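You operate a simulated robot arm through the tools that you are given. There is no shell and no other tool. Be economical: measure what you need, move in short steps, check, and stop when the job is done.

The job below is to be done with a simulated robot arm. You get a single attempt, and the scene is never put back.

## Task
Put things in order on the long platform top. At the end: the brown egg stands where the white tube with the blue foot stood; the grey bottle is on the green soap tub; the blue clip stands where the grey bottle stood; the white tube with the blue foot stands where the blue clip stood; whatever was shut is shut again. Leave all else as you found it, and nothing knocked over.

Only the result counts: the job must be done as asked and must still hold three seconds after the hand-in. Knocking over, shifting, dropping, spilling or breaking anything else fails it.

## Robot
A 7-joint arm with a two-finger parallel gripper, fixed in place. Base frame: the origin is at the foot of the arm, x ahead of it, y to its left, z up; the work surface is at about z = 0. Units: mm, degrees, N and s.
With the tool pointing down near the work surface it reaches from about 240 to 620 mm from the base axis. Its first joint turns from -66.0 to 66.0 degrees. Payload 2.6 kg.
The tool frame sits at the grasp point between the pads (the TCP): z along the fingers, y along the line on which they close. The tips reach 30 mm beyond it. Largest opening 94 mm; finger width 28, thickness 10; the body of the gripper, 50 by 96 mm, starts 55 mm behind the TCP.
Orientation is that of the tool frame in the base frame, as a unit quaternion [x, y, z, w]. With the fingers straight down and closing along the base's y, the tool's x points along the base's -x, its y along +y and its z along -z.

## Interface
- The arm moves only by the tool arm_command. Its argument "plan" is a list of rows, each an object of numbers (a shift or turn left out is 0, a gripper value left out holds the last): "gripper": the closure in counts, from 0 (fully open) to 255 (shut); "tx", "ty", "tz": the shift along the tool's x, y, z in mm; "ax", "ay", "az": the turn, a rotation vector about the tool's x, y, z in rad. In form: [{"gripper": .., "tx": .., "ty": .., "tz": .., "ax": .., "ay": .., "az": ..}, ...]. A call has 1 to 12 rows; each row shifts and turns the commanded pose from where the row before left it, along the tool's axes as they then stand. Rows are played at 5 a second. More than 50 mm and 8.6 degrees between two rows, or a gripper value outside its range, and nothing of the call is played. Where a pose cannot be reached the arm comes as near as it can. A force on the tool above 40 N (or 10 N above the force at the start of the call, whichever is more), or a blocked arm, ends the call early, and 0.2 s more pass. The fingers move at their own pace (about 72 mm/s each) and stop on an object; they squeeze with about 25 N. The grip force told is the motor's: it shows also when the fingers shut on nothing. Time passes only in rows, and 0.2 s behind the last, so rows that do not move let the fingers close. It gives the time, the measured TCP pose, the force on the tool (base axes), the opening and the grip force at its end, in the units of the frame above (readings bear some noise).
- Cameras (640 x 400 px; columns grow to the right, rows downward): "scene" is fixed at [29.5, 426.2, 564.3]; the picture's right is [-0.83, -0.56, 0.00], its down [-0.32, 0.47, -0.82] and it looks along [0.46, -0.68, -0.57] (base axes); focal length 368 px, centre (320, 200). "wrist" rides on the gripper at [-37, 0, -58] in the tool frame; the picture's right is [0.00, -1.00, 0.00], its down [0.97, 0.00, -0.24] and it looks along [0.24, 0.00, 0.97] (tool axes); focal length 218 px, centre (320, 200).
- get_image(camera): a new picture of that camera. The clock stands still meanwhile.
- pixel_to_xyz(camera, pixels): for up to 12 pixels [column, row] of the newest picture of that camera ("zoom" is the newest enlarged one), the place [x, y, z] in the base frame of the surface seen there, good to about 2 mm. The clock stands still meanwhile.
- zoom(camera, box): a new picture of the part [left, top, right, bottom] of that camera's present view, enlarged. The clock stands still meanwhile.
- sign_off(): hands the job in; it is judged then, once.

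Go step by step. Measure first, check grasps and placings, and put right what went wrong. The budget is 80 turns and 54 pictures, counting those below and the enlarged ones. Unless the task says otherwise, let go and move clear before handing in, and close with one line.

The tools are called after "Emit:" by a JSON object that holds its "api" and its "payload". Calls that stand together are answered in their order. arm_command: Moves the arm, as the interface text tells. Its arguments: {"type":"object","properties":{"plan":{"type":"array"}},"required":["plan"]} The other tools are called the same way: get_image (camera) takes a picture; pixel_to_xyz (camera, pixels) gives the place of the surface under pixels of a picture; zoom (camera, box) takes an enlarged picture of a part of a camera's view; sign_off () hands the job in.

At the start:

```text
clock: 0.0
tool_pos: [365.0, 49.7, 314.1]
tcp_rot: [0.001, 1.0, 0.0, 0.001]
wrist_force: [0.0, 1.3, -0.6]
gripper_width: 94.1
gripper_force: 0.1
```

scene: 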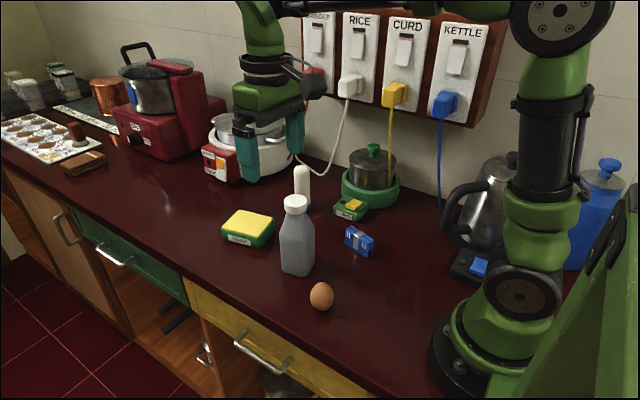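
wrist: 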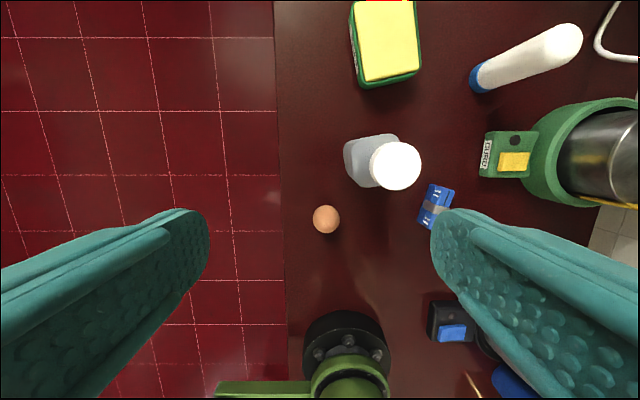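

The pictures show the egg (321,296), grey bottle (297,240), blue clip (360,240), white tube (302,185) and a green/yellow box (248,228). I will enlarge to identify them.

Emit:
{"api": "zoom", "payload": {"camera": "scene", "box": [200, 140, 420, 320]}}

Emit:
{"api": "pixel_to_xyz", "payload": {"camera": "wrist", "pixels": [[326, 219], [395, 165], [352, 165], [436, 207], [425, 228], [448, 188], [560, 42], [478, 80], [385, 40], [362, 85], [418, 70], [515, 160]]}}

Emit:
{"api": "zoom", "payload": {"camera": "wrist", "box": [280, 0, 640, 240]}}

```text
2.22 times, centred on (310, 230) of scene
```

zoom: 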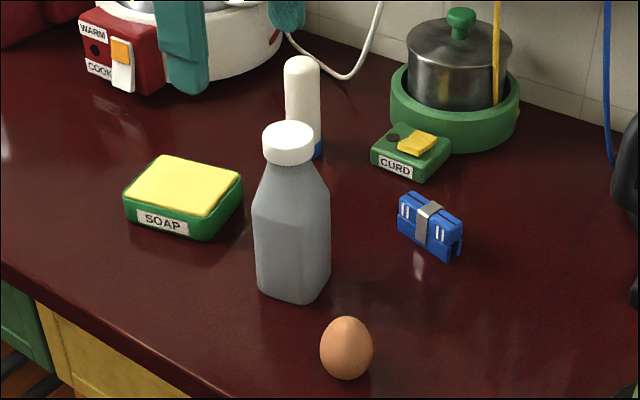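

```text
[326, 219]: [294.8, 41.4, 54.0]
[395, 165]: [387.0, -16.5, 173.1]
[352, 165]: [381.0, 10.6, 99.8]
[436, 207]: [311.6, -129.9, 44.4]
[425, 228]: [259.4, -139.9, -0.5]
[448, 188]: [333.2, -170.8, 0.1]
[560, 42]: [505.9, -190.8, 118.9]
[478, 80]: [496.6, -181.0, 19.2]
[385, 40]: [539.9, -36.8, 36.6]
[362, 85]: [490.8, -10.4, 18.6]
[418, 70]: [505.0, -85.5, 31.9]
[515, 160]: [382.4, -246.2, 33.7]
```

```text
1.67 times, centred on (460, 120) of wrist
```

zoom: 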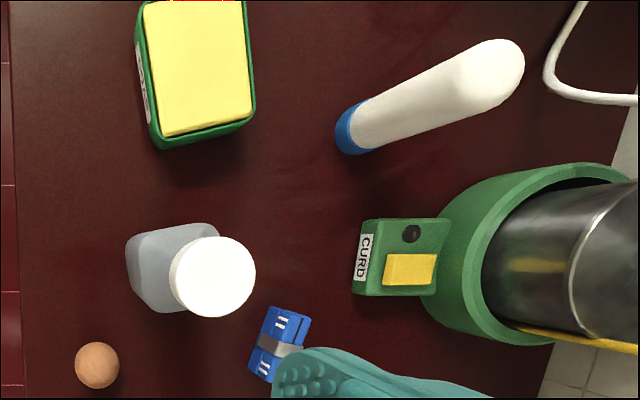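

The box labelled SOAP (zoom 160,222) is the tub; all items look free-standing. I measure outlines of the objects in the two views.

Emit:
{"api": "pixel_to_xyz", "payload": {"camera": "zoom", "pixels": [[212, 275], [176, 275], [250, 275], [212, 240], [212, 312], [138, 275], [150, 240], [97, 365], [97, 345], [275, 309], [308, 320], [251, 368]]}}

Emit:
{"api": "pixel_to_xyz", "payload": {"camera": "zoom", "pixels": [[148, 10], [162, 134], [250, 108], [243, 8], [200, 70], [158, 145], [252, 118], [490, 70], [360, 125], [345, 140], [362, 152], [281, 349]]}}

Emit:
{"api": "pixel_to_xyz", "payload": {"camera": "scene", "pixels": [[282, 235], [296, 240], [312, 240], [283, 270], [301, 274], [312, 265], [302, 168], [302, 195], [338, 225], [346, 240], [354, 250], [360, 228]]}}

Emit:
{"api": "pixel_to_xyz", "payload": {"camera": "scene", "pixels": [[320, 283], [321, 296], [312, 297], [331, 297], [320, 308], [222, 238], [270, 245], [282, 222], [224, 228], [270, 234], [345, 205], [372, 248]]}}

```text
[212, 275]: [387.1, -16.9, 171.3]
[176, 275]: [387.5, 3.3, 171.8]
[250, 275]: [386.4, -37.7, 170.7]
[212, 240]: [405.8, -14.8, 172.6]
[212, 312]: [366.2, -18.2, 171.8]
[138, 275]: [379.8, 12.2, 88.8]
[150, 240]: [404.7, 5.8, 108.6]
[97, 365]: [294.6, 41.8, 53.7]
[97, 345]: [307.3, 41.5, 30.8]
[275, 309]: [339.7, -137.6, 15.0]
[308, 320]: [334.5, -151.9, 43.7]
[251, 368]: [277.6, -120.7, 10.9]
```

```text
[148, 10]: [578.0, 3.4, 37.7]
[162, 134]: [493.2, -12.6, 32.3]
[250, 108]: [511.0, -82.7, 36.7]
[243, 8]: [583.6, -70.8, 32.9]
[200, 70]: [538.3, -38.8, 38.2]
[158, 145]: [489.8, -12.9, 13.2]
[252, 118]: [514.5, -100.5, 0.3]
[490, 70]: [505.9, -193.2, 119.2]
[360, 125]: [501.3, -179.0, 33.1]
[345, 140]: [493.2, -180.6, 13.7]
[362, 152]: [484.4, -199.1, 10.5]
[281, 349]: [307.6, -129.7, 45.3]
```

```text
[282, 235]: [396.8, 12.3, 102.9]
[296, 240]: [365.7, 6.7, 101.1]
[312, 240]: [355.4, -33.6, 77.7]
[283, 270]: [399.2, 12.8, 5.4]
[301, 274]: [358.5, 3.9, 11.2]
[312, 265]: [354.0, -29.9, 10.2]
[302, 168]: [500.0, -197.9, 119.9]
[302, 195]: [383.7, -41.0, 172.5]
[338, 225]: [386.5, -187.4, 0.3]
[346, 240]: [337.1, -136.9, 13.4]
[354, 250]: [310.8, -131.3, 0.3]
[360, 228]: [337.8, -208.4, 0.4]
```

```text
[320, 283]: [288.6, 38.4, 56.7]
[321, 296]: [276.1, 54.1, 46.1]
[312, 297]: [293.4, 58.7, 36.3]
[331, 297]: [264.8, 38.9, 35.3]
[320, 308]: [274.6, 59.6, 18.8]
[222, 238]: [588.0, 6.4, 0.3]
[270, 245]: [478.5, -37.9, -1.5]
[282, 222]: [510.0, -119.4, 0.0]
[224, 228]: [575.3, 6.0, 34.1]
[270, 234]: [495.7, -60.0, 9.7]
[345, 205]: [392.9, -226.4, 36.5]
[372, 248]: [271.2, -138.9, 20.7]
```

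Bottle cap is centred near (386,-17), top z 172; the bottle is too tall for a downward body grasp, so I will grip the cap. First I move over it and look.

Emit:
{"api": "arm_command", "payload": {"plan": [{"gripper": 0, "tx": -11, "ty": -33}, {"tx": -10.5, "ty": -33.7}, {"tz": 30}, {"tz": 25}, {}]}}

Emit:
{"api": "get_image", "payload": {"camera": "wrist"}}

Emit:
{"api": "get_image", "payload": {"camera": "scene"}}

```text
clock: 1.2
tool_pos: [387.3, -14.7, 257.8]
tcp_rot: [0.0, 1.0, 0.0, -0.001]
wrist_force: [-0.5, -0.1, -0.4]
gripper_width: 93.9
gripper_force: 0.1
```

```text
49 pictures are left
```

wrist: 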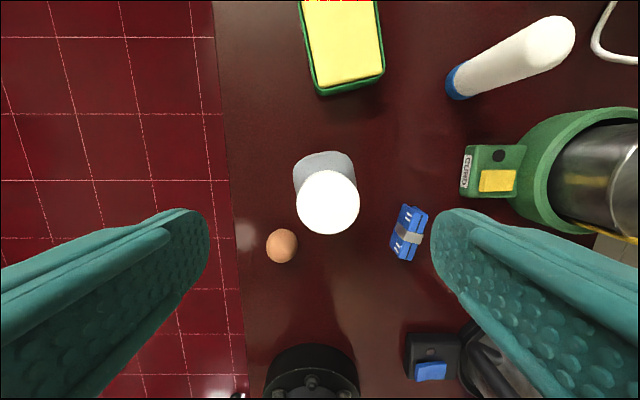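

```text
48 pictures are left
```

scene: 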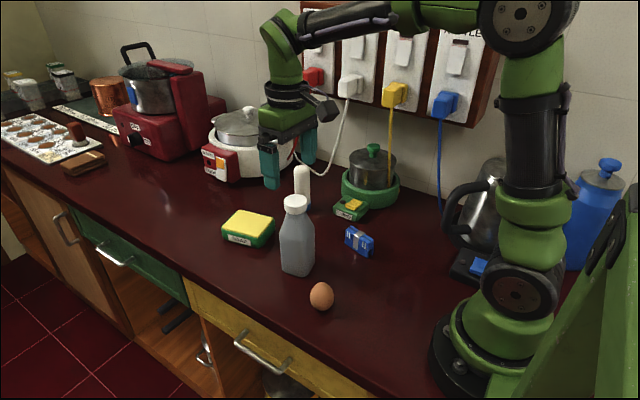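

The cap is at (328,201) in the wrist picture; I measure its edges, the clip's and other references now.

Emit:
{"api": "pixel_to_xyz", "payload": {"camera": "wrist", "pixels": [[300, 201], [356, 201], [328, 174], [328, 229], [282, 233], [282, 258], [404, 207], [426, 214], [411, 260], [391, 253], [408, 234], [425, 232]]}}

Emit:
{"api": "pixel_to_xyz", "payload": {"camera": "scene", "pixels": [[205, 160], [238, 180], [242, 112], [215, 130], [290, 166], [296, 201], [309, 207], [302, 185], [295, 176], [309, 176], [347, 212], [337, 206]]}}

Emit:
{"api": "zoom", "payload": {"camera": "wrist", "box": [360, 180, 460, 280]}}

```text
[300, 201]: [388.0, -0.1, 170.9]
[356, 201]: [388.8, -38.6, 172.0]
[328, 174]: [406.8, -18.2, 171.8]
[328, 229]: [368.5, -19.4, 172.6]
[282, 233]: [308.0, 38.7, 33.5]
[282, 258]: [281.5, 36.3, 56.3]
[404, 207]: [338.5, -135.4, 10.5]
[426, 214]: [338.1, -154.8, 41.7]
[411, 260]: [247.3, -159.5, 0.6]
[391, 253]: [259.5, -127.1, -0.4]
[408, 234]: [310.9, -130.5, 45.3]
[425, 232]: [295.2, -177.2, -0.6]
```

```text
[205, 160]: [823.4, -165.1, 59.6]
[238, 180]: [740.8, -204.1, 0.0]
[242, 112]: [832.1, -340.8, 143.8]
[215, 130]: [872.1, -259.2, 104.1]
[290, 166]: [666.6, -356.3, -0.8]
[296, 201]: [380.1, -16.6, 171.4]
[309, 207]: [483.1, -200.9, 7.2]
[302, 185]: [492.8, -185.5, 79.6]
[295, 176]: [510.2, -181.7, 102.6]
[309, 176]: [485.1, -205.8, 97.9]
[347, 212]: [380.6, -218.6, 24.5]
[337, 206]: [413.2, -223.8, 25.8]
```

```text
4.00 times, centred on (410, 230) of wrist
```

zoom: 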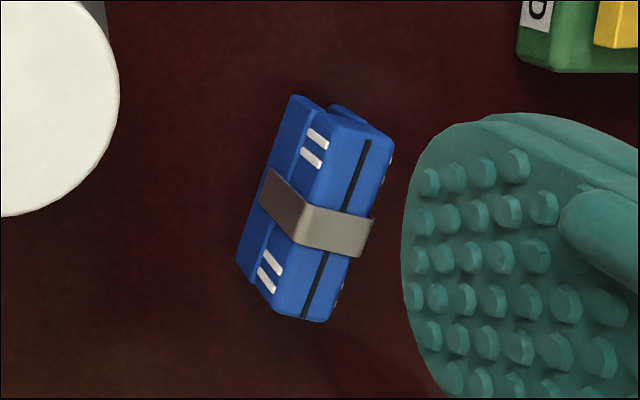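

Cap centre is about (387,-18.5), diameter ~42. I shift slightly and descend to z≈160 without closing.

Emit:
{"api": "arm_command", "payload": {"plan": [{"ty": -3.5}, {"tz": 35}, {"tz": 35}, {"tz": 20}, {"tz": 7}, {}, {}]}}

Emit:
{"api": "get_image", "payload": {"camera": "wrist"}}

```text
clock: 2.8
tool_pos: [387.4, -19.2, 160.4]
tcp_rot: [0.0, 1.0, 0.0, 0.0]
wrist_force: [0.3, -0.5, -0.4]
gripper_width: 94.2
gripper_force: 0.0
```

```text
46 pictures are left
```

wrist: 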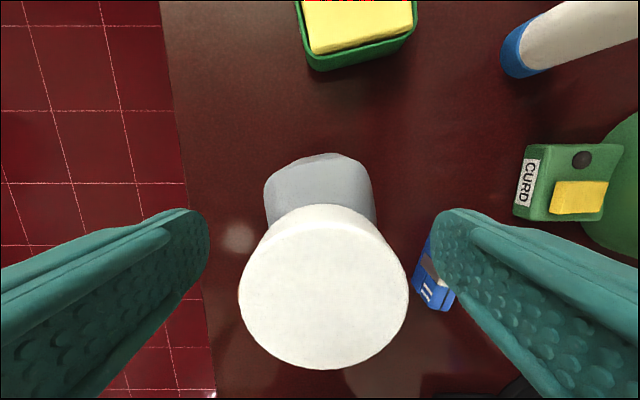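

The cap is centred at column 323 between the fingers. I close and lift a few mm as a test.

Emit:
{"api": "arm_command", "payload": {"plan": [{"gripper": 100}, {"gripper": 130}, {"gripper": 160}, {"gripper": 255}, {}, {"tz": -4}, {"tz": -8}, {}]}}

Emit:
{"api": "zoom", "payload": {"camera": "scene", "box": [200, 140, 420, 320]}}

```text
clock: 4.6
tool_pos: [387.5, -20.4, 173.5]
tcp_rot: [0.0, 1.0, 0.0, 0.0]
wrist_force: [-0.7, -0.3, -2.3]
gripper_width: 43.7
gripper_force: 25.1
```

```text
2.22 times, centred on (310, 230) of scene
```

zoom: 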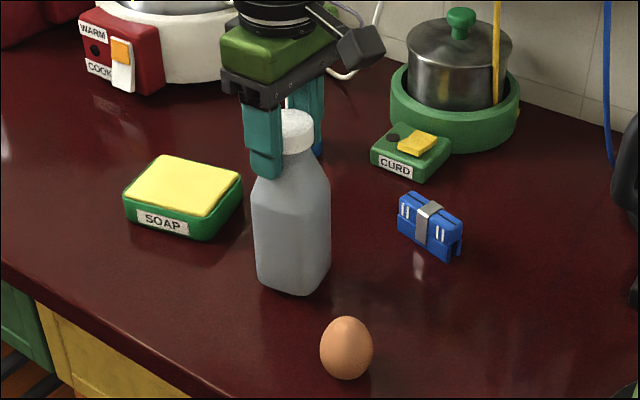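

The bottle lifted whole with its cap (force ~2 N). I measure the tub's corners while raising it.

Emit:
{"api": "pixel_to_xyz", "payload": {"camera": "zoom", "pixels": [[164, 158], [239, 177], [205, 212], [130, 196], [184, 185], [150, 165], [241, 184], [205, 222], [126, 203], [125, 214], [204, 238], [241, 200]]}}

Emit:
{"api": "arm_command", "payload": {"plan": [{"tz": -20}, {"tz": -25}, {"tz": -25}, {"tx": -20}, {"tx": -20}, {}]}}

Emit:
{"api": "get_image", "payload": {"camera": "wrist"}}

```text
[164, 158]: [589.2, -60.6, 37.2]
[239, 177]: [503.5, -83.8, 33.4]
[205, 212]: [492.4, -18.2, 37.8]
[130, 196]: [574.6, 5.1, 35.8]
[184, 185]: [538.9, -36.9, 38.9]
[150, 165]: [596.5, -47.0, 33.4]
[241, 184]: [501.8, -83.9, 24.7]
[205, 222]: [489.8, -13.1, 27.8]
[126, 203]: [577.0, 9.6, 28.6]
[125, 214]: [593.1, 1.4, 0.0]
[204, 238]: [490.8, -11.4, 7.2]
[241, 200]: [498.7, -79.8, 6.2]
```

```text
clock: 6.0
tool_pos: [428.8, -19.9, 242.2]
tcp_rot: [-0.001, 1.0, 0.001, 0.0]
wrist_force: [-0.5, 0.4, -1.5]
gripper_width: 43.9
gripper_force: 25.0
```

```text
44 pictures are left
```

wrist: 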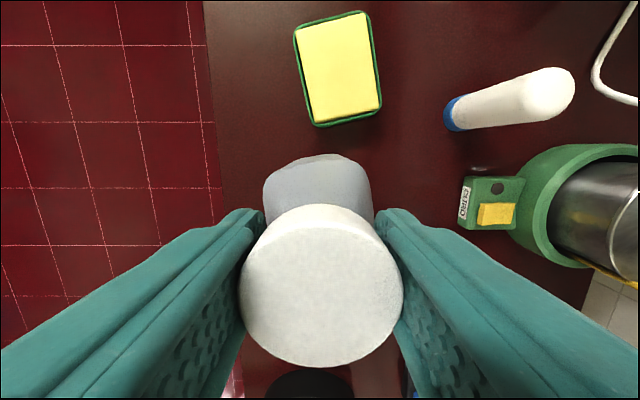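

Tub's top centre is (540,-39.5), z≈38, turned ~13°. I carry the bottle there (bottom at z≈82) and turn to align.

Emit:
{"api": "arm_command", "payload": {"plan": [{"tx": -28, "ty": -6}, {"tx": -28, "ty": -6}, {"tx": -28, "ty": -5}, {"tx": -27, "ty": -2.5}, {}, {"az": -0.1}, {"az": -0.1}, {}, {}]}}

Emit:
{"api": "get_image", "payload": {"camera": "wrist"}}

Emit:
{"api": "zoom", "payload": {"camera": "scene", "box": [180, 100, 340, 260]}}

```text
clock: 8.0
tool_pos: [539.5, -39.2, 244.5]
tcp_rot: [-0.101, 0.995, 0.0, 0.001]
wrist_force: [-1.0, 0.2, -1.4]
gripper_width: 43.8
gripper_force: 24.5
```

```text
43 pictures are left
```

wrist: 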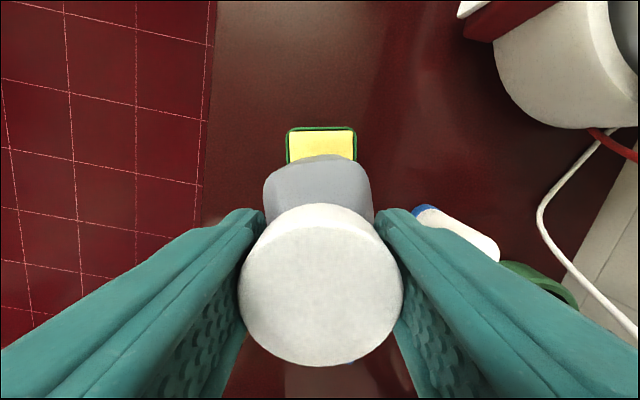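

```text
2.50 times, centred on (260, 180) of scene
```

zoom: 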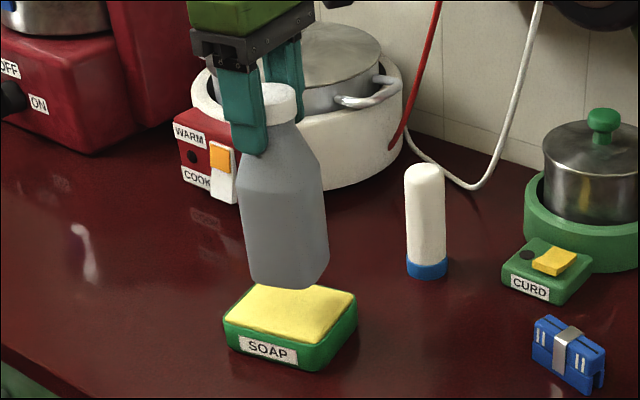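

Bottle hangs over the tub aligned with it. I lower to just above contact, then slowly.

Emit:
{"api": "arm_command", "payload": {"plan": [{"tz": 20}, {"tz": 15}, {"tz": 6}, {"tz": 2}, {"tz": 1.5}, {}, {}]}}

Emit:
{"api": "zoom", "payload": {"camera": "scene", "box": [180, 100, 340, 260]}}

```text
clock: 9.6
tool_pos: [539.2, -38.7, 200.0]
tcp_rot: [-0.1, 0.995, 0.0, 0.001]
wrist_force: [-2.7, 0.3, 6.5]
gripper_width: 43.7
gripper_force: 24.9
```

```text
2.50 times, centred on (260, 180) of scene
```

zoom: 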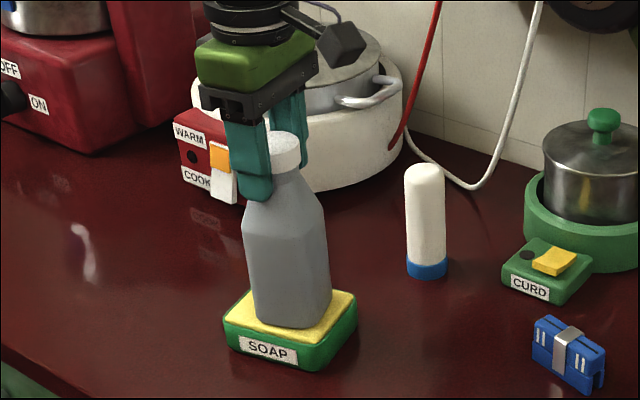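

Contact force 6.5 N shows the bottle resting on the tub. I check bottle-bottom position relative to the tub before releasing.

Emit:
{"api": "pixel_to_xyz", "payload": {"camera": "zoom", "pixels": [[256, 313], [305, 322], [327, 308], [252, 250], [300, 250], [324, 250], [240, 325], [300, 338], [345, 300], [284, 145]]}}

```text
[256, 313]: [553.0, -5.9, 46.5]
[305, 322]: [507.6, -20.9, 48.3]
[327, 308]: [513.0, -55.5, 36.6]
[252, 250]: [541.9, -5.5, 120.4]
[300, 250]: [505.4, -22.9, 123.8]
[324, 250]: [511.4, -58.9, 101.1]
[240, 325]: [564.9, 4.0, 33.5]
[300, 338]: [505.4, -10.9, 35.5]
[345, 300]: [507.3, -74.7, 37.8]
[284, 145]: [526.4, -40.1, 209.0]
```

The bottle is well inside the tub's top. I open and rise straight up.

Emit:
{"api": "arm_command", "payload": {"plan": [{"tz": -1, "gripper": 120}, {"gripper": 80}, {"gripper": 0}, {}, {}, {"tz": -25}, {"tz": -40}, {"tz": -30}, {}]}}

Emit:
{"api": "zoom", "payload": {"camera": "scene", "box": [180, 100, 420, 320]}}

```text
clock: 11.6
tool_pos: [537.6, -38.7, 294.0]
tcp_rot: [-0.101, 0.995, 0.001, 0.0]
wrist_force: [0.3, 0.3, 0.5]
gripper_width: 94.2
gripper_force: 0.1
```

```text
1.82 times, centred on (300, 210) of scene
```

zoom: 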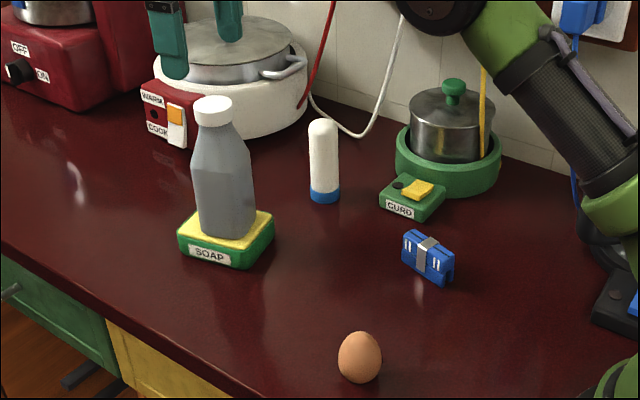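

The bottle stands on the tub. Now I move above the clip near (308,-140), undoing the turn.

Emit:
{"api": "arm_command", "payload": {"plan": [{"az": 0.1}, {"az": 0.1}, {"tx": 38, "ty": -16}, {"tx": 38, "ty": -17}, {"tx": 38, "ty": -17}, {"tx": 38, "ty": -17}, {"tx": 38, "ty": -17}, {"tx": 38, "ty": -17}, {"tz": 40}, {"tz": 40}, {}, {}]}}

Emit:
{"api": "get_image", "payload": {"camera": "wrist"}}

```text
clock: 14.2
tool_pos: [310.6, -138.1, 215.3]
tcp_rot: [0.0, 1.0, 0.001, 0.0]
wrist_force: [-0.1, 0.2, 0.3]
gripper_width: 93.8
gripper_force: 0.0
```

```text
39 pictures are left
```

wrist: 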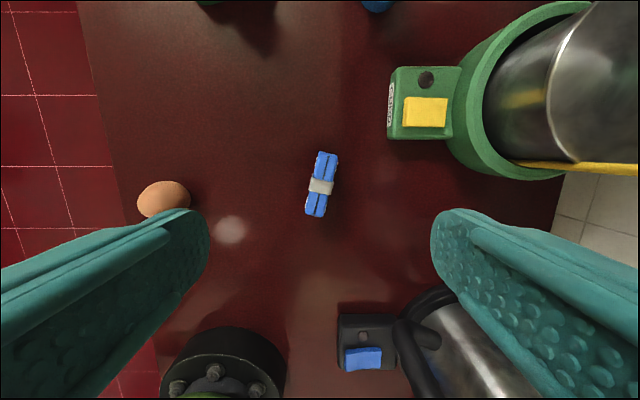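

Emit:
{"api": "zoom", "payload": {"camera": "wrist", "box": [270, 135, 370, 235]}}

Emit:
{"api": "pixel_to_xyz", "payload": {"camera": "wrist", "pixels": [[321, 155], [336, 157], [321, 213], [309, 211], [320, 186], [395, 136], [449, 135], [345, 318], [400, 330], [420, 310]]}}

```text
4.00 times, centred on (320, 185) of wrist
```

zoom: 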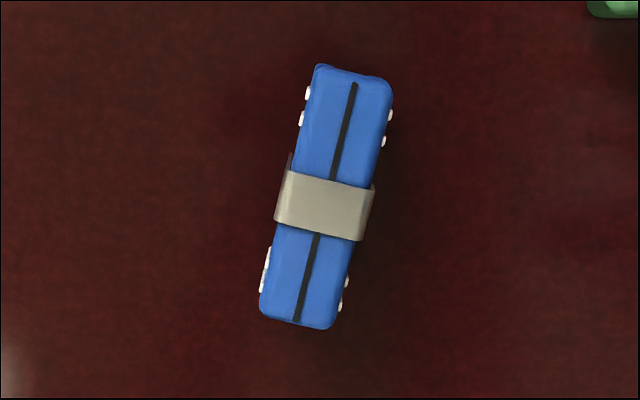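

```text
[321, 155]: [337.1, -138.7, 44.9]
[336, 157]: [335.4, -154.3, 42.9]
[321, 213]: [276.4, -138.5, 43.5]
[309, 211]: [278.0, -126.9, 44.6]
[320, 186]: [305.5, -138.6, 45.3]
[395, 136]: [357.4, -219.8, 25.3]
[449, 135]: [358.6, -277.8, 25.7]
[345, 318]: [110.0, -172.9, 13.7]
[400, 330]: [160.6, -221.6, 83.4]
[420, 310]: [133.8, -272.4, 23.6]
```

The clip is centred at (306.7,-139.5), top z 45, ~20 wide, turned about -13°. I align and descend.

Emit:
{"api": "arm_command", "payload": {"plan": [{"tx": 4, "ty": -1.4}, {"az": 0.115}, {"az": 0.115}, {"tz": 40}, {"tz": 40}, {"tz": 40}, {"tz": 30}, {}, {}]}}

Emit:
{"api": "get_image", "payload": {"camera": "wrist"}}

```text
clock: 16.2
tool_pos: [306.4, -142.0, 65.0]
tcp_rot: [0.115, 0.993, 0.0, 0.001]
wrist_force: [-0.1, 0.5, -0.2]
gripper_width: 94.0
gripper_force: 0.0
```

```text
37 pictures are left
```

wrist: 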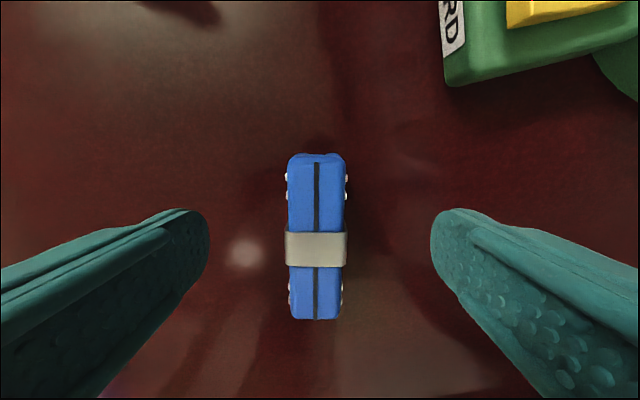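

The clip sits at column 316, ~1.5 mm left and ~3 mm ahead of the grasp point. I correct, descend and close.

Emit:
{"api": "arm_command", "payload": {"plan": [{"tx": -2.5, "ty": 1.5}, {"tz": 15}, {"tz": 12}, {}, {"gripper": 120}, {"gripper": 180}, {"gripper": 210}, {"gripper": 255}, {}, {}]}}

Emit:
{"api": "get_image", "payload": {"camera": "wrist"}}

```text
clock: 18.4
tool_pos: [308.9, -140.6, 35.7]
tcp_rot: [0.115, 0.993, 0.0, 0.001]
wrist_force: [0.1, -0.7, 0.1]
gripper_width: 25.4
gripper_force: 24.9
```

```text
36 pictures are left
```

wrist: 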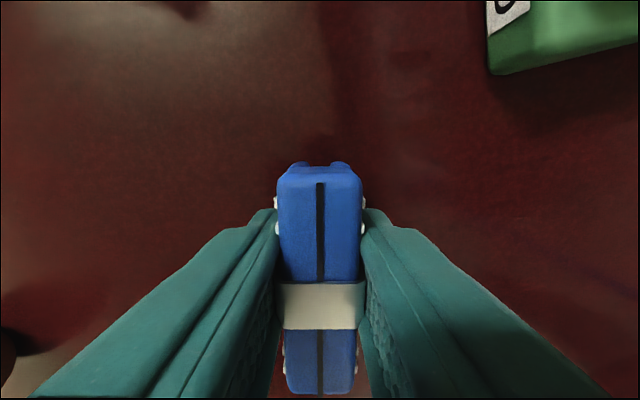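

Gripped at 25.4 mm. I lift and carry the clip to (389,-20), where the bottle stood.

Emit:
{"api": "arm_command", "payload": {"plan": [{"tz": -10}, {"tz": -25}, {"tz": -25}, {"tx": -12.6, "ty": 33.9}, {"tx": -12.6, "ty": 33.9}, {"tx": -12.6, "ty": 33.9}, {"tx": -12.6, "ty": 34}, {}, {}]}}

Emit:
{"api": "zoom", "payload": {"camera": "scene", "box": [200, 140, 420, 320]}}

```text
clock: 20.4
tool_pos: [389.2, -20.0, 98.2]
tcp_rot: [0.116, 0.993, 0.001, 0.0]
wrist_force: [-0.6, -0.4, -0.5]
gripper_width: 25.1
gripper_force: 25.0
```

```text
2.22 times, centred on (310, 230) of scene
```

zoom: 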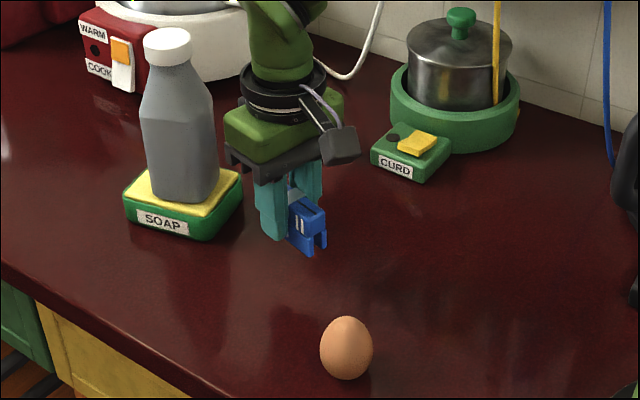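

The clip hangs upright over the spot. I lower to the grip height 36.

Emit:
{"api": "arm_command", "payload": {"plan": [{"tz": 25}, {"tz": 20}, {"tz": 10}, {"tz": 4}, {"tz": 2}, {"tz": 1}, {}, {}]}}

```text
clock: 22.2
tool_pos: [389.9, -20.7, 35.8]
tcp_rot: [0.116, 0.993, 0.0, 0.0]
wrist_force: [-6.2, -0.2, 19.8]
gripper_width: 25.1
gripper_force: 24.6
```

Force 19.8 N up says the clip stands on the surface. I ease, open and rise.

Emit:
{"api": "arm_command", "payload": {"plan": [{"tz": -0.7}, {"gripper": 180}, {"gripper": 120}, {"gripper": 0}, {}, {"tz": -20}, {"tz": -40}, {"tz": -40}, {"tz": -40}, {}]}}

Emit:
{"api": "get_image", "payload": {"camera": "wrist"}}

Emit:
{"api": "zoom", "payload": {"camera": "scene", "box": [200, 140, 420, 320]}}

```text
clock: 24.4
tool_pos: [390.2, -21.2, 177.0]
tcp_rot: [0.115, 0.993, 0.0, 0.0]
wrist_force: [0.1, 0.3, -0.3]
gripper_width: 93.9
gripper_force: 0.0
```

```text
34 pictures are left
```

wrist: 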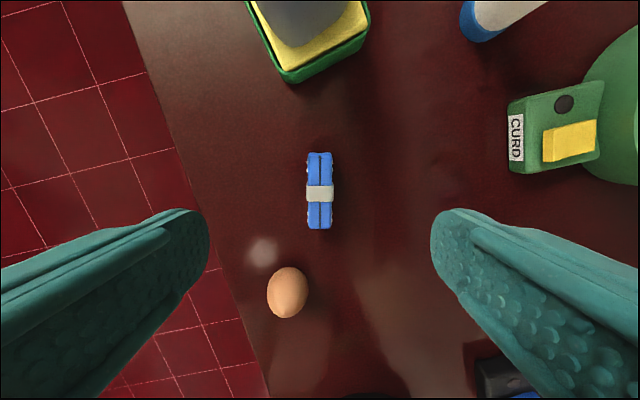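

```text
2.22 times, centred on (310, 230) of scene
```

zoom: 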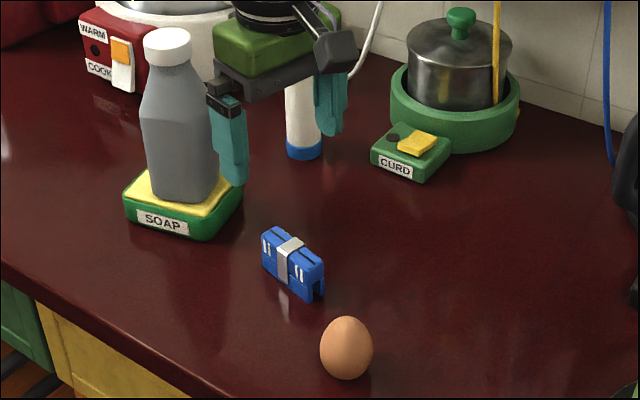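

Emit:
{"api": "pixel_to_xyz", "payload": {"camera": "wrist", "pixels": [[320, 156], [320, 192], [320, 226], [468, 25], [490, 38], [480, 12]]}}

Emit:
{"api": "pixel_to_xyz", "payload": {"camera": "scene", "pixels": [[299, 186], [304, 193], [309, 190], [305, 180], [301, 178], [310, 178]]}}

```text
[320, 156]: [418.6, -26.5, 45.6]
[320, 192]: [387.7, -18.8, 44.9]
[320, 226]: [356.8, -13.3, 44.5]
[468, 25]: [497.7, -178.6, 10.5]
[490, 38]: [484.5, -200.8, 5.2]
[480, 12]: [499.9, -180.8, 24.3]
```

```text
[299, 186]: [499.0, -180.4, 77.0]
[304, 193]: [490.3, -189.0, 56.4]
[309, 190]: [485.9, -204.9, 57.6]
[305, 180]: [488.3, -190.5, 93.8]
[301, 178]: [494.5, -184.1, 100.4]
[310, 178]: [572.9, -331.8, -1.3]
```

The clip stands at (387.7,-19.8), as wanted. I rise and go above the tube near (501,-197).

Emit:
{"api": "arm_command", "payload": {"plan": [{"tz": -40}, {"tz": -40}, {"az": -0.115}, {"az": -0.115}, {"tx": -22, "ty": -35}, {"tx": -22, "ty": -35}, {"tx": -22, "ty": -35}, {"tx": -22, "ty": -35}, {"tx": -22, "ty": -35}, {}, {}]}}

Emit:
{"api": "get_image", "payload": {"camera": "wrist"}}

```text
clock: 26.8
tool_pos: [500.5, -194.1, 256.8]
tcp_rot: [0.001, 1.0, -0.001, 0.0]
wrist_force: [-0.4, -0.6, 0.2]
gripper_width: 94.4
gripper_force: 0.1
```

```text
32 pictures are left
```

wrist: 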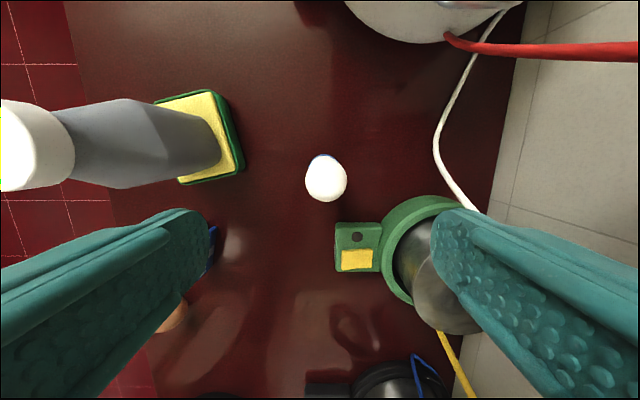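

The tube top is at (326,181). I measure it and the neighbouring pot ring.

Emit:
{"api": "pixel_to_xyz", "payload": {"camera": "wrist", "pixels": [[326, 181], [309, 181], [343, 181], [326, 166], [326, 198], [420, 205], [385, 230], [340, 226], [445, 210], [430, 300]]}}

Emit:
{"api": "zoom", "payload": {"camera": "wrist", "box": [270, 130, 390, 230]}}

```text
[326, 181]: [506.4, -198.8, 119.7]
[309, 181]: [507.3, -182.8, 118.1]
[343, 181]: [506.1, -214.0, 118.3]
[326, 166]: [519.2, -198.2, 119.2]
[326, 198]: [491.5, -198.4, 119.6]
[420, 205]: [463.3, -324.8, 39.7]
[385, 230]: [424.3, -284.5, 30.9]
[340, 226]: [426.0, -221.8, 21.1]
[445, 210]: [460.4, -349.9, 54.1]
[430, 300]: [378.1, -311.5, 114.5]
```

```text
4.00 times, centred on (330, 180) of wrist
```

zoom: 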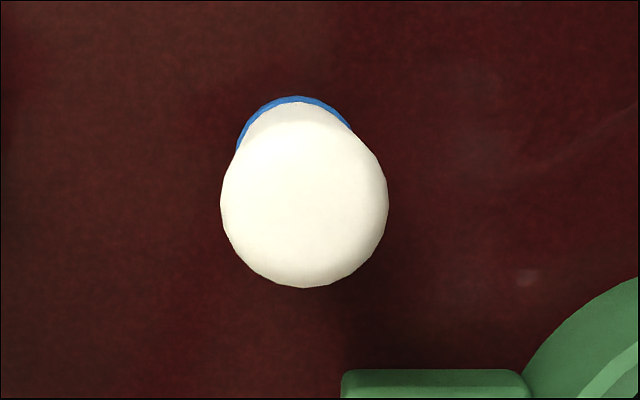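

The tube centre is (503,-198.5), ~35 wide. I correct and descend to z≈85.

Emit:
{"api": "arm_command", "payload": {"plan": [{"tx": -2.5, "ty": -4}, {"tz": 40}, {"tz": 30}, {"tz": 30}, {}, {}]}}

Emit:
{"api": "get_image", "payload": {"camera": "wrist"}}

```text
clock: 28.2
tool_pos: [502.1, -200.9, 155.3]
tcp_rot: [-0.001, 1.0, -0.001, 0.0]
wrist_force: [-0.3, -0.4, 0.1]
gripper_width: 93.9
gripper_force: 0.1
```

```text
30 pictures are left
```

wrist: 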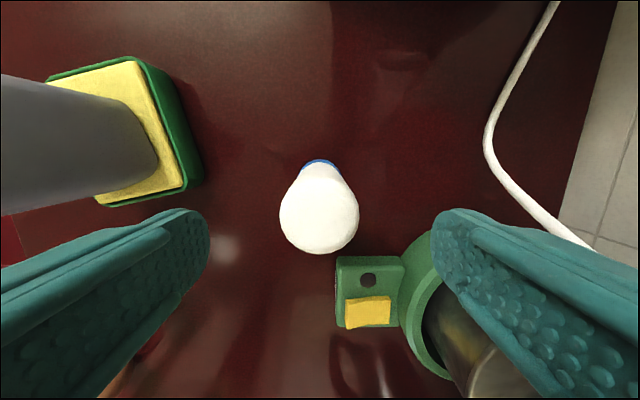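

The tube is centred at column 319. I descend 70 mm, close and lift slightly.

Emit:
{"api": "arm_command", "payload": {"plan": [{"tz": 30}, {"tz": 25}, {"tz": 15}, {}, {"gripper": 120}, {"gripper": 150}, {"gripper": 180}, {"gripper": 255}, {}, {}, {}]}}

Emit:
{"api": "get_image", "payload": {"camera": "wrist"}}

```text
clock: 30.6
tool_pos: [502.8, -199.0, 86.4]
tcp_rot: [0.001, 1.0, 0.0, 0.0]
wrist_force: [0.4, -0.9, -0.1]
gripper_width: 37.5
gripper_force: 24.5
```

```text
29 pictures are left
```

wrist: 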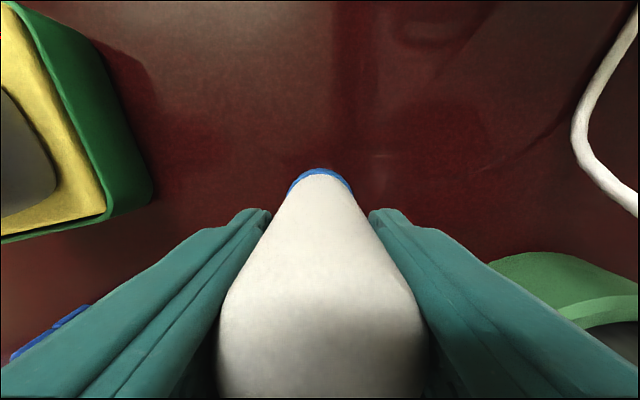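

Gripped at 37.5 mm. I lift and carry the tube to the old clip spot (306.7,-139.5).

Emit:
{"api": "arm_command", "payload": {"plan": [{"tz": -10}, {"tz": -30}, {"tz": -40}, {"tx": 33, "ty": 10}, {"tx": 33, "ty": 10}, {"tx": 33, "ty": 10}, {"tx": 33, "ty": 10}, {"tx": 33, "ty": 10}, {"tx": 31, "ty": 9.5}, {}, {}]}}

Emit:
{"api": "get_image", "payload": {"camera": "scene"}}

```text
clock: 33.0
tool_pos: [306.3, -138.9, 166.6]
tcp_rot: [-0.001, 1.0, 0.0, 0.0]
wrist_force: [0.5, 0.2, -1.9]
gripper_width: 37.7
gripper_force: 24.7
```

```text
28 pictures are left
```

scene: 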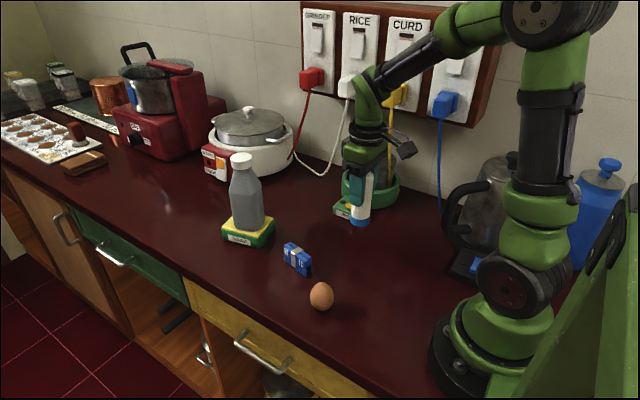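

The tube is above the spot and upright. I lower to the grip height ~86.

Emit:
{"api": "arm_command", "payload": {"plan": [{"tz": 30}, {"tz": 30}, {"tz": 12}, {"tz": 4}, {"tz": 2}, {"tz": 1}, {}, {}]}}

```text
clock: 34.8
tool_pos: [306.1, -139.9, 87.6]
tcp_rot: [0.0, 1.0, 0.001, 0.0]
wrist_force: [-0.9, -0.3, -1.1]
gripper_width: 37.9
gripper_force: 25.0
```

Emit:
{"api": "arm_command", "payload": {"plan": [{"tz": 0.7}, {"tz": 0.7}, {}, {}]}}

```text
clock: 35.8
tool_pos: [307.1, -139.6, 86.8]
tcp_rot: [0.0, 1.0, 0.0, 0.0]
wrist_force: [0.3, -0.5, -1.5]
gripper_width: 37.8
gripper_force: 24.8
```

Still only the tube's weight (-1.5 N) at z 86.8; I go down a little further.

Emit:
{"api": "arm_command", "payload": {"plan": [{"tz": 0.6}, {"tz": 0.6}, {}, {}]}}

```text
clock: 36.8
tool_pos: [307.1, -140.9, 86.1]
tcp_rot: [0.0, 1.0, -0.001, 0.002]
wrist_force: [0.7, -1.1, 18.3]
gripper_width: 38.0
gripper_force: 25.0
```

Contact now (18 N up). I ease, open and rise clear.

Emit:
{"api": "arm_command", "payload": {"plan": [{"tz": -0.6}, {"gripper": 140}, {"gripper": 100}, {"gripper": 0}, {}, {"tz": -20}, {"tz": -40}, {"tz": -40}, {"tz": -40}, {}]}}

Emit:
{"api": "get_image", "payload": {"camera": "wrist"}}

Emit:
{"api": "get_image", "payload": {"camera": "scene"}}

```text
clock: 39.0
tool_pos: [306.4, -138.8, 226.4]
tcp_rot: [0.0, 1.0, 0.0, 0.001]
wrist_force: [0.6, 1.1, -0.3]
gripper_width: 94.0
gripper_force: 0.0
```

```text
27 pictures are left
```

wrist: 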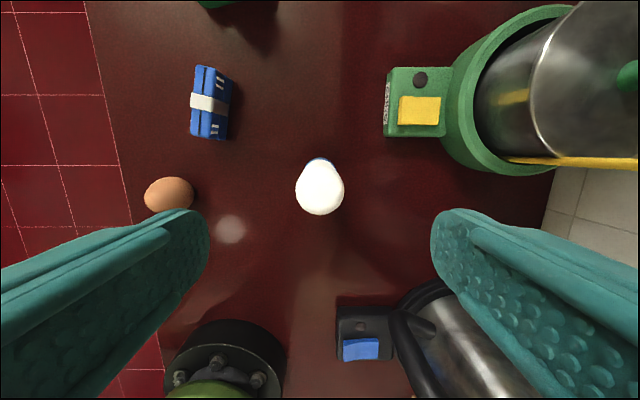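

```text
26 pictures are left
```

scene: 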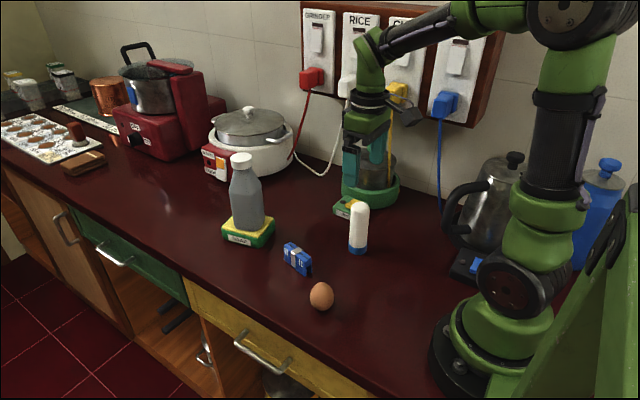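

The tube stands at the clip's old place. Now I move above the egg near (288,41).

Emit:
{"api": "arm_command", "payload": {"plan": [{"tx": 4, "ty": 36}, {"tx": 4, "ty": 36}, {"tx": 4, "ty": 36}, {"tx": 4, "ty": 36}, {"tx": 2, "ty": 36}, {"tz": 40}, {}, {}]}}

Emit:
{"api": "get_image", "payload": {"camera": "wrist"}}

Emit:
{"api": "zoom", "payload": {"camera": "wrist", "box": [260, 120, 380, 240]}}

```text
clock: 40.8
tool_pos: [290.4, 39.9, 186.3]
tcp_rot: [0.0, 1.0, 0.001, 0.0]
wrist_force: [0.2, -0.2, 0.4]
gripper_width: 93.9
gripper_force: 0.0
```

```text
25 pictures are left
```

wrist: 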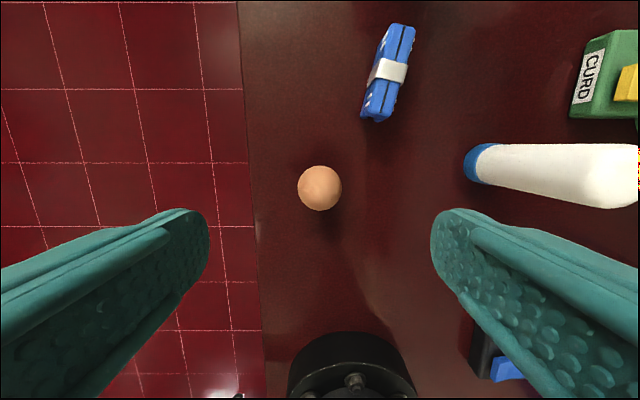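

```text
3.33 times, centred on (320, 180) of wrist
```

zoom: 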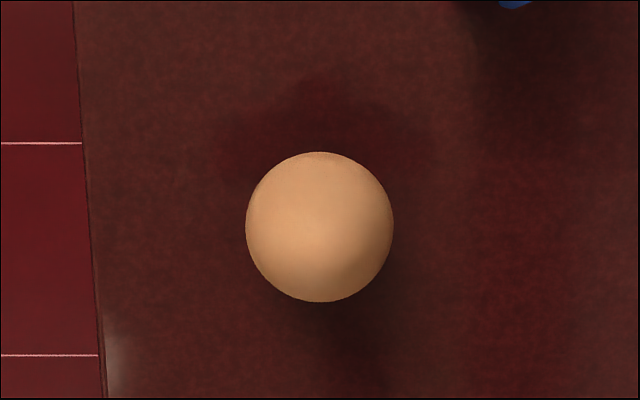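

The egg is centred at column 320, about (286.5,39.5), ~43 wide. I correct 4 mm toward the base and descend with a check.

Emit:
{"api": "arm_command", "payload": {"plan": [{"tx": 3.5}, {"tz": 40}, {"tz": 40}, {"tz": 20}, {}, {}]}}

Emit:
{"api": "get_image", "payload": {"camera": "wrist"}}

```text
clock: 42.2
tool_pos: [285.4, 41.2, 84.9]
tcp_rot: [0.001, 1.0, -0.001, 0.0]
wrist_force: [0.4, -0.1, 0.5]
gripper_width: 94.0
gripper_force: 0.2
```

```text
23 pictures are left
```

wrist: 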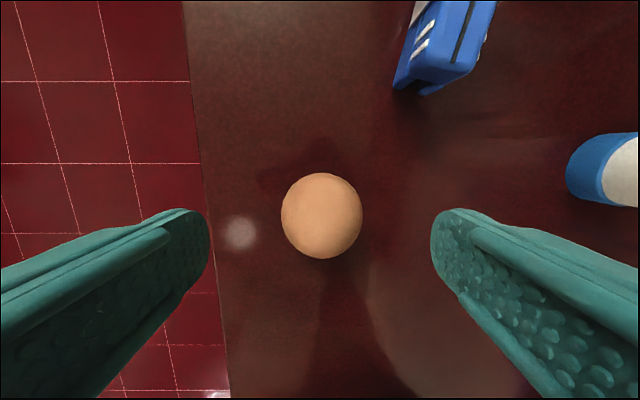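

The egg is at (322,216), matching the expected row 215. I shift 1 mm, descend to z≈36 and close gently to just before contact.

Emit:
{"api": "arm_command", "payload": {"plan": [{"ty": -1}, {"tz": 25}, {"tz": 16}, {"tz": 8}, {}, {"gripper": 90}, {"gripper": 115}, {"gripper": 125}, {}, {}]}}

Emit:
{"api": "get_image", "payload": {"camera": "wrist"}}

```text
clock: 44.4
tool_pos: [285.8, 39.8, 35.4]
tcp_rot: [0.0, 1.0, 0.0, 0.0]
wrist_force: [0.5, -0.1, 0.2]
gripper_width: 47.7
gripper_force: 0.0
```

```text
22 pictures are left
```

wrist: 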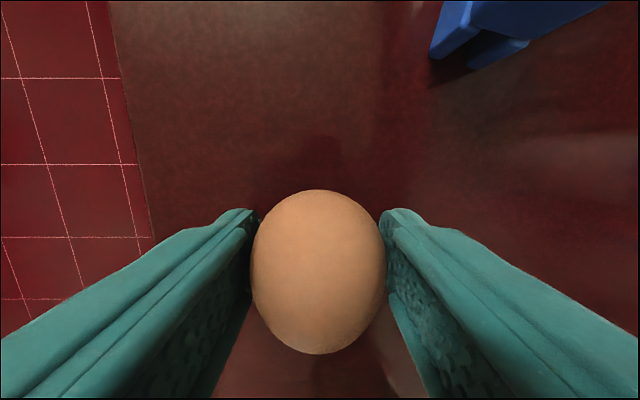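

The egg is centred between the pads (47.7 mm). I close in small steps, watching force.

Emit:
{"api": "arm_command", "payload": {"plan": [{"tx": 1.5, "gripper": 128}, {"gripper": 131}, {"gripper": 134}, {"gripper": 137}, {}]}}

```text
clock: 45.6
tool_pos: [284.4, 39.0, 36.7]
tcp_rot: [0.0, 1.0, 0.0, -0.001]
wrist_force: [0.4, 0.4, -0.4]
gripper_width: 44.3
gripper_force: 12.2
```

Grip force 12 N at 44.3 mm: contact. That should hold an egg; I lift slowly and check.

Emit:
{"api": "arm_command", "payload": {"plan": [{"gripper": 138}, {}, {"tz": -4}, {"tz": -8}, {"tz": -10}, {}]}}

Emit:
{"api": "zoom", "payload": {"camera": "scene", "box": [240, 200, 400, 340]}}

```text
clock: 47.0
tool_pos: [283.8, 40.0, 58.5]
tcp_rot: [0.0, 1.0, 0.0, 0.0]
wrist_force: [-0.3, 0.2, -0.6]
gripper_width: 44.3
gripper_force: 11.8
```

```text
2.86 times, centred on (320, 270) of scene
```

zoom: 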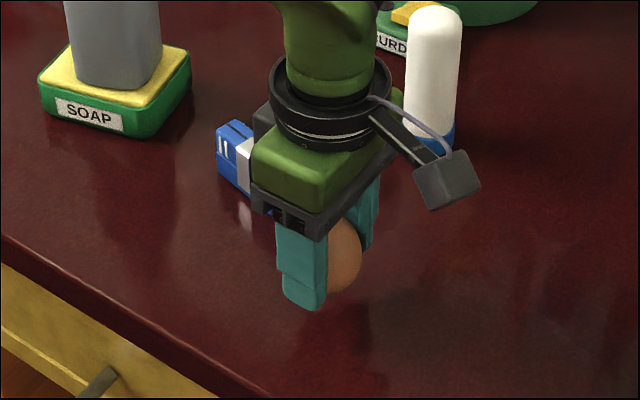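

The egg is off the surface in the grip. I raise it and carry it to (501.5,-198.5).

Emit:
{"api": "arm_command", "payload": {"plan": [{"tz": -30}, {"tz": -40}, {"tz": -40}, {"tx": -27.2, "ty": -29.8}, {"tx": -27.2, "ty": -29.8}, {"tx": -27.2, "ty": -29.8}, {"tx": -27.2, "ty": -29.8}, {"tx": -27.2, "ty": -29.8}, {"tx": -27.2, "ty": -29.8}, {"tx": -27.2, "ty": -29.8}, {"tx": -27.2, "ty": -29.8}, {}]}}

Emit:
{"api": "get_image", "payload": {"camera": "wrist"}}

```text
clock: 49.6
tool_pos: [499.4, -201.0, 167.8]
tcp_rot: [0.0, 1.0, 0.0, 0.0]
wrist_force: [-0.2, -0.2, -1.0]
gripper_width: 44.8
gripper_force: 6.8
```

```text
20 pictures are left
```

wrist: 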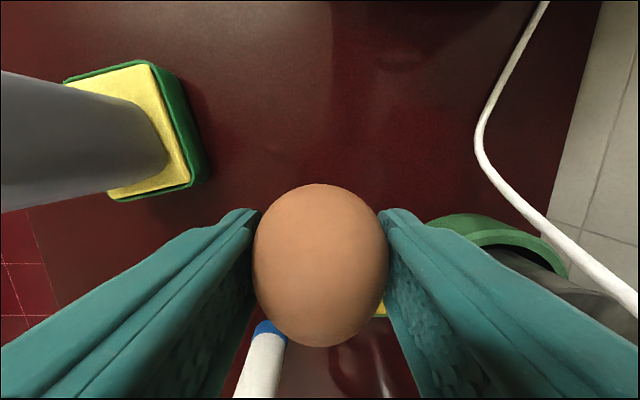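

Grip force eased to 6.8 N, egg still seated similarly (320,265). I firm the grip slightly, correct position and lower to z≈60.

Emit:
{"api": "arm_command", "payload": {"plan": [{"gripper": 140}, {"tx": -2, "ty": 2}, {}, {"tz": 25}, {"tz": 25}, {"tz": 25}, {"tz": 25}, {}, {}]}}

Emit:
{"api": "zoom", "payload": {"camera": "scene", "box": [240, 120, 360, 240]}}

Emit:
{"api": "get_image", "payload": {"camera": "wrist"}}

```text
clock: 51.6
tool_pos: [502.8, -197.8, 68.8]
tcp_rot: [0.001, 1.0, 0.0, 0.0]
wrist_force: [0.0, 0.8, 0.3]
gripper_width: 44.3
gripper_force: 11.9
```

```text
3.33 times, centred on (300, 180) of scene
```

zoom: 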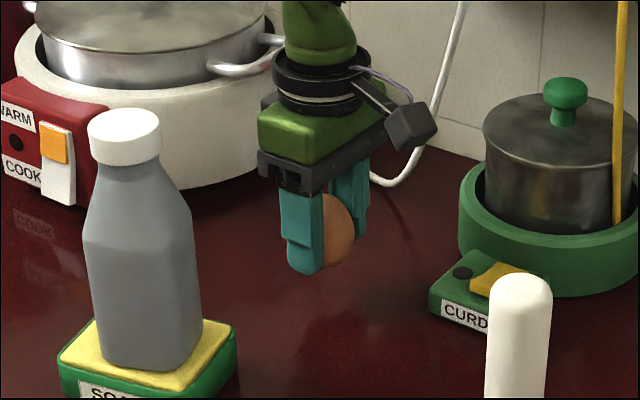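

```text
18 pictures are left
```

wrist: 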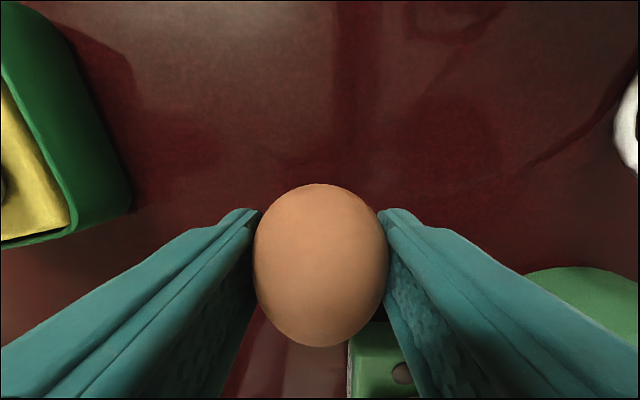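

Egg upright in the grip at (320,265). Lowering to z≈38, then in 0.7 mm steps.

Emit:
{"api": "arm_command", "payload": {"plan": [{"tz": 15}, {"tz": 10}, {"tz": 5}, {"tz": 1}, {"tz": 0.7}, {}, {}]}}

```text
clock: 53.2
tool_pos: [504.0, -198.2, 36.3]
tcp_rot: [0.0, 1.0, 0.0, -0.001]
wrist_force: [-0.2, -0.1, 0.6]
gripper_width: 44.5
gripper_force: 11.3
```

Emit:
{"api": "arm_command", "payload": {"plan": [{"tz": 0.4}, {}, {}]}}

```text
clock: 54.0
tool_pos: [502.7, -197.8, 37.4]
tcp_rot: [-0.001, 1.0, 0.0, 0.0]
wrist_force: [-0.1, -1.1, 2.6]
gripper_width: 44.2
gripper_force: 12.0
```

Vertical force rose to 2.6 N: the egg touches. I open slowly and symmetrically, and look before lifting.

Emit:
{"api": "arm_command", "payload": {"plan": [{"tz": 0.2}, {"gripper": 138}, {"gripper": 136}, {"gripper": 133}, {"gripper": 130}, {"gripper": 125}, {"gripper": 110}, {}, {}]}}

Emit:
{"api": "get_image", "payload": {"camera": "wrist"}}

```text
clock: 56.0
tool_pos: [503.3, -196.7, 37.7]
tcp_rot: [0.0, 1.0, 0.0, -0.001]
wrist_force: [-0.4, -0.9, -0.4]
gripper_width: 53.3
gripper_force: 0.0
```

```text
17 pictures are left
```

wrist: 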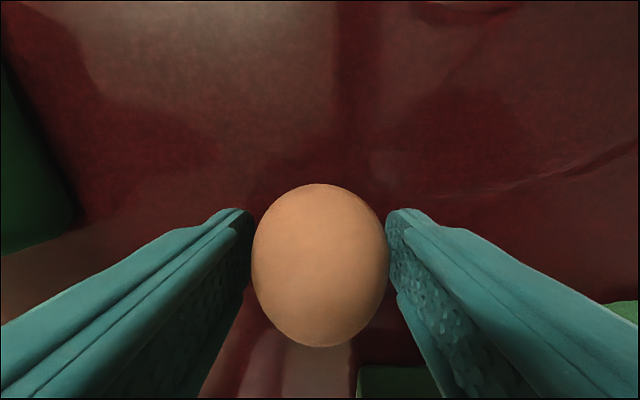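

The egg stands by itself. I open fully and rise straight up.

Emit:
{"api": "arm_command", "payload": {"plan": [{"gripper": 60}, {"gripper": 0}, {}, {"tz": -15}, {"tz": -30}, {"tz": -40}, {"tz": -40}, {"tz": -40}, {"tz": -40}, {}, {}]}}

Emit:
{"api": "get_image", "payload": {"camera": "wrist"}}

Emit:
{"api": "get_image", "payload": {"camera": "scene"}}

```text
clock: 58.4
tool_pos: [501.2, -198.2, 242.8]
tcp_rot: [0.0, 1.0, -0.001, 0.001]
wrist_force: [-0.5, -0.5, -1.0]
gripper_width: 94.1
gripper_force: 0.1
```

```text
16 pictures are left
```

wrist: 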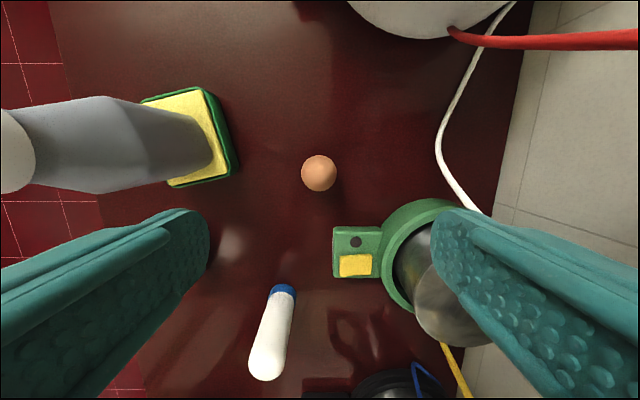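

```text
15 pictures are left
```

scene: 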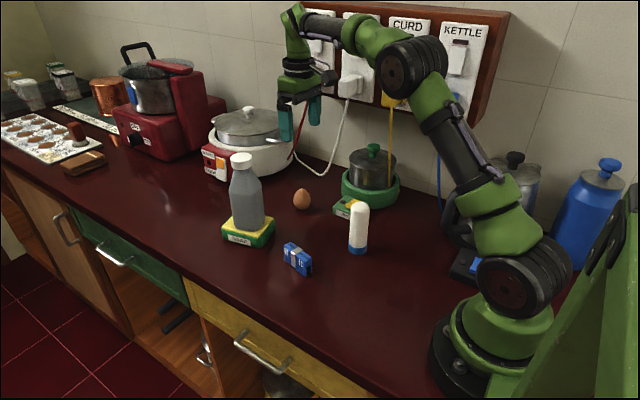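

The last scene picture shows the egg upright at (302,198), bottle on the tub, clip at (297,258) and tube at (359,228). The hand is clear, so I hand in.

Emit:
{"api": "sign_off", "payload": {}}

```text
The job is handed in.
```

The bottle is on the green soap tub, the clip is where the bottle stood, the tube is where the clip stood, and the egg is where the tube stood. I opened nothing, nothing was knocked over, and the job is handed in.
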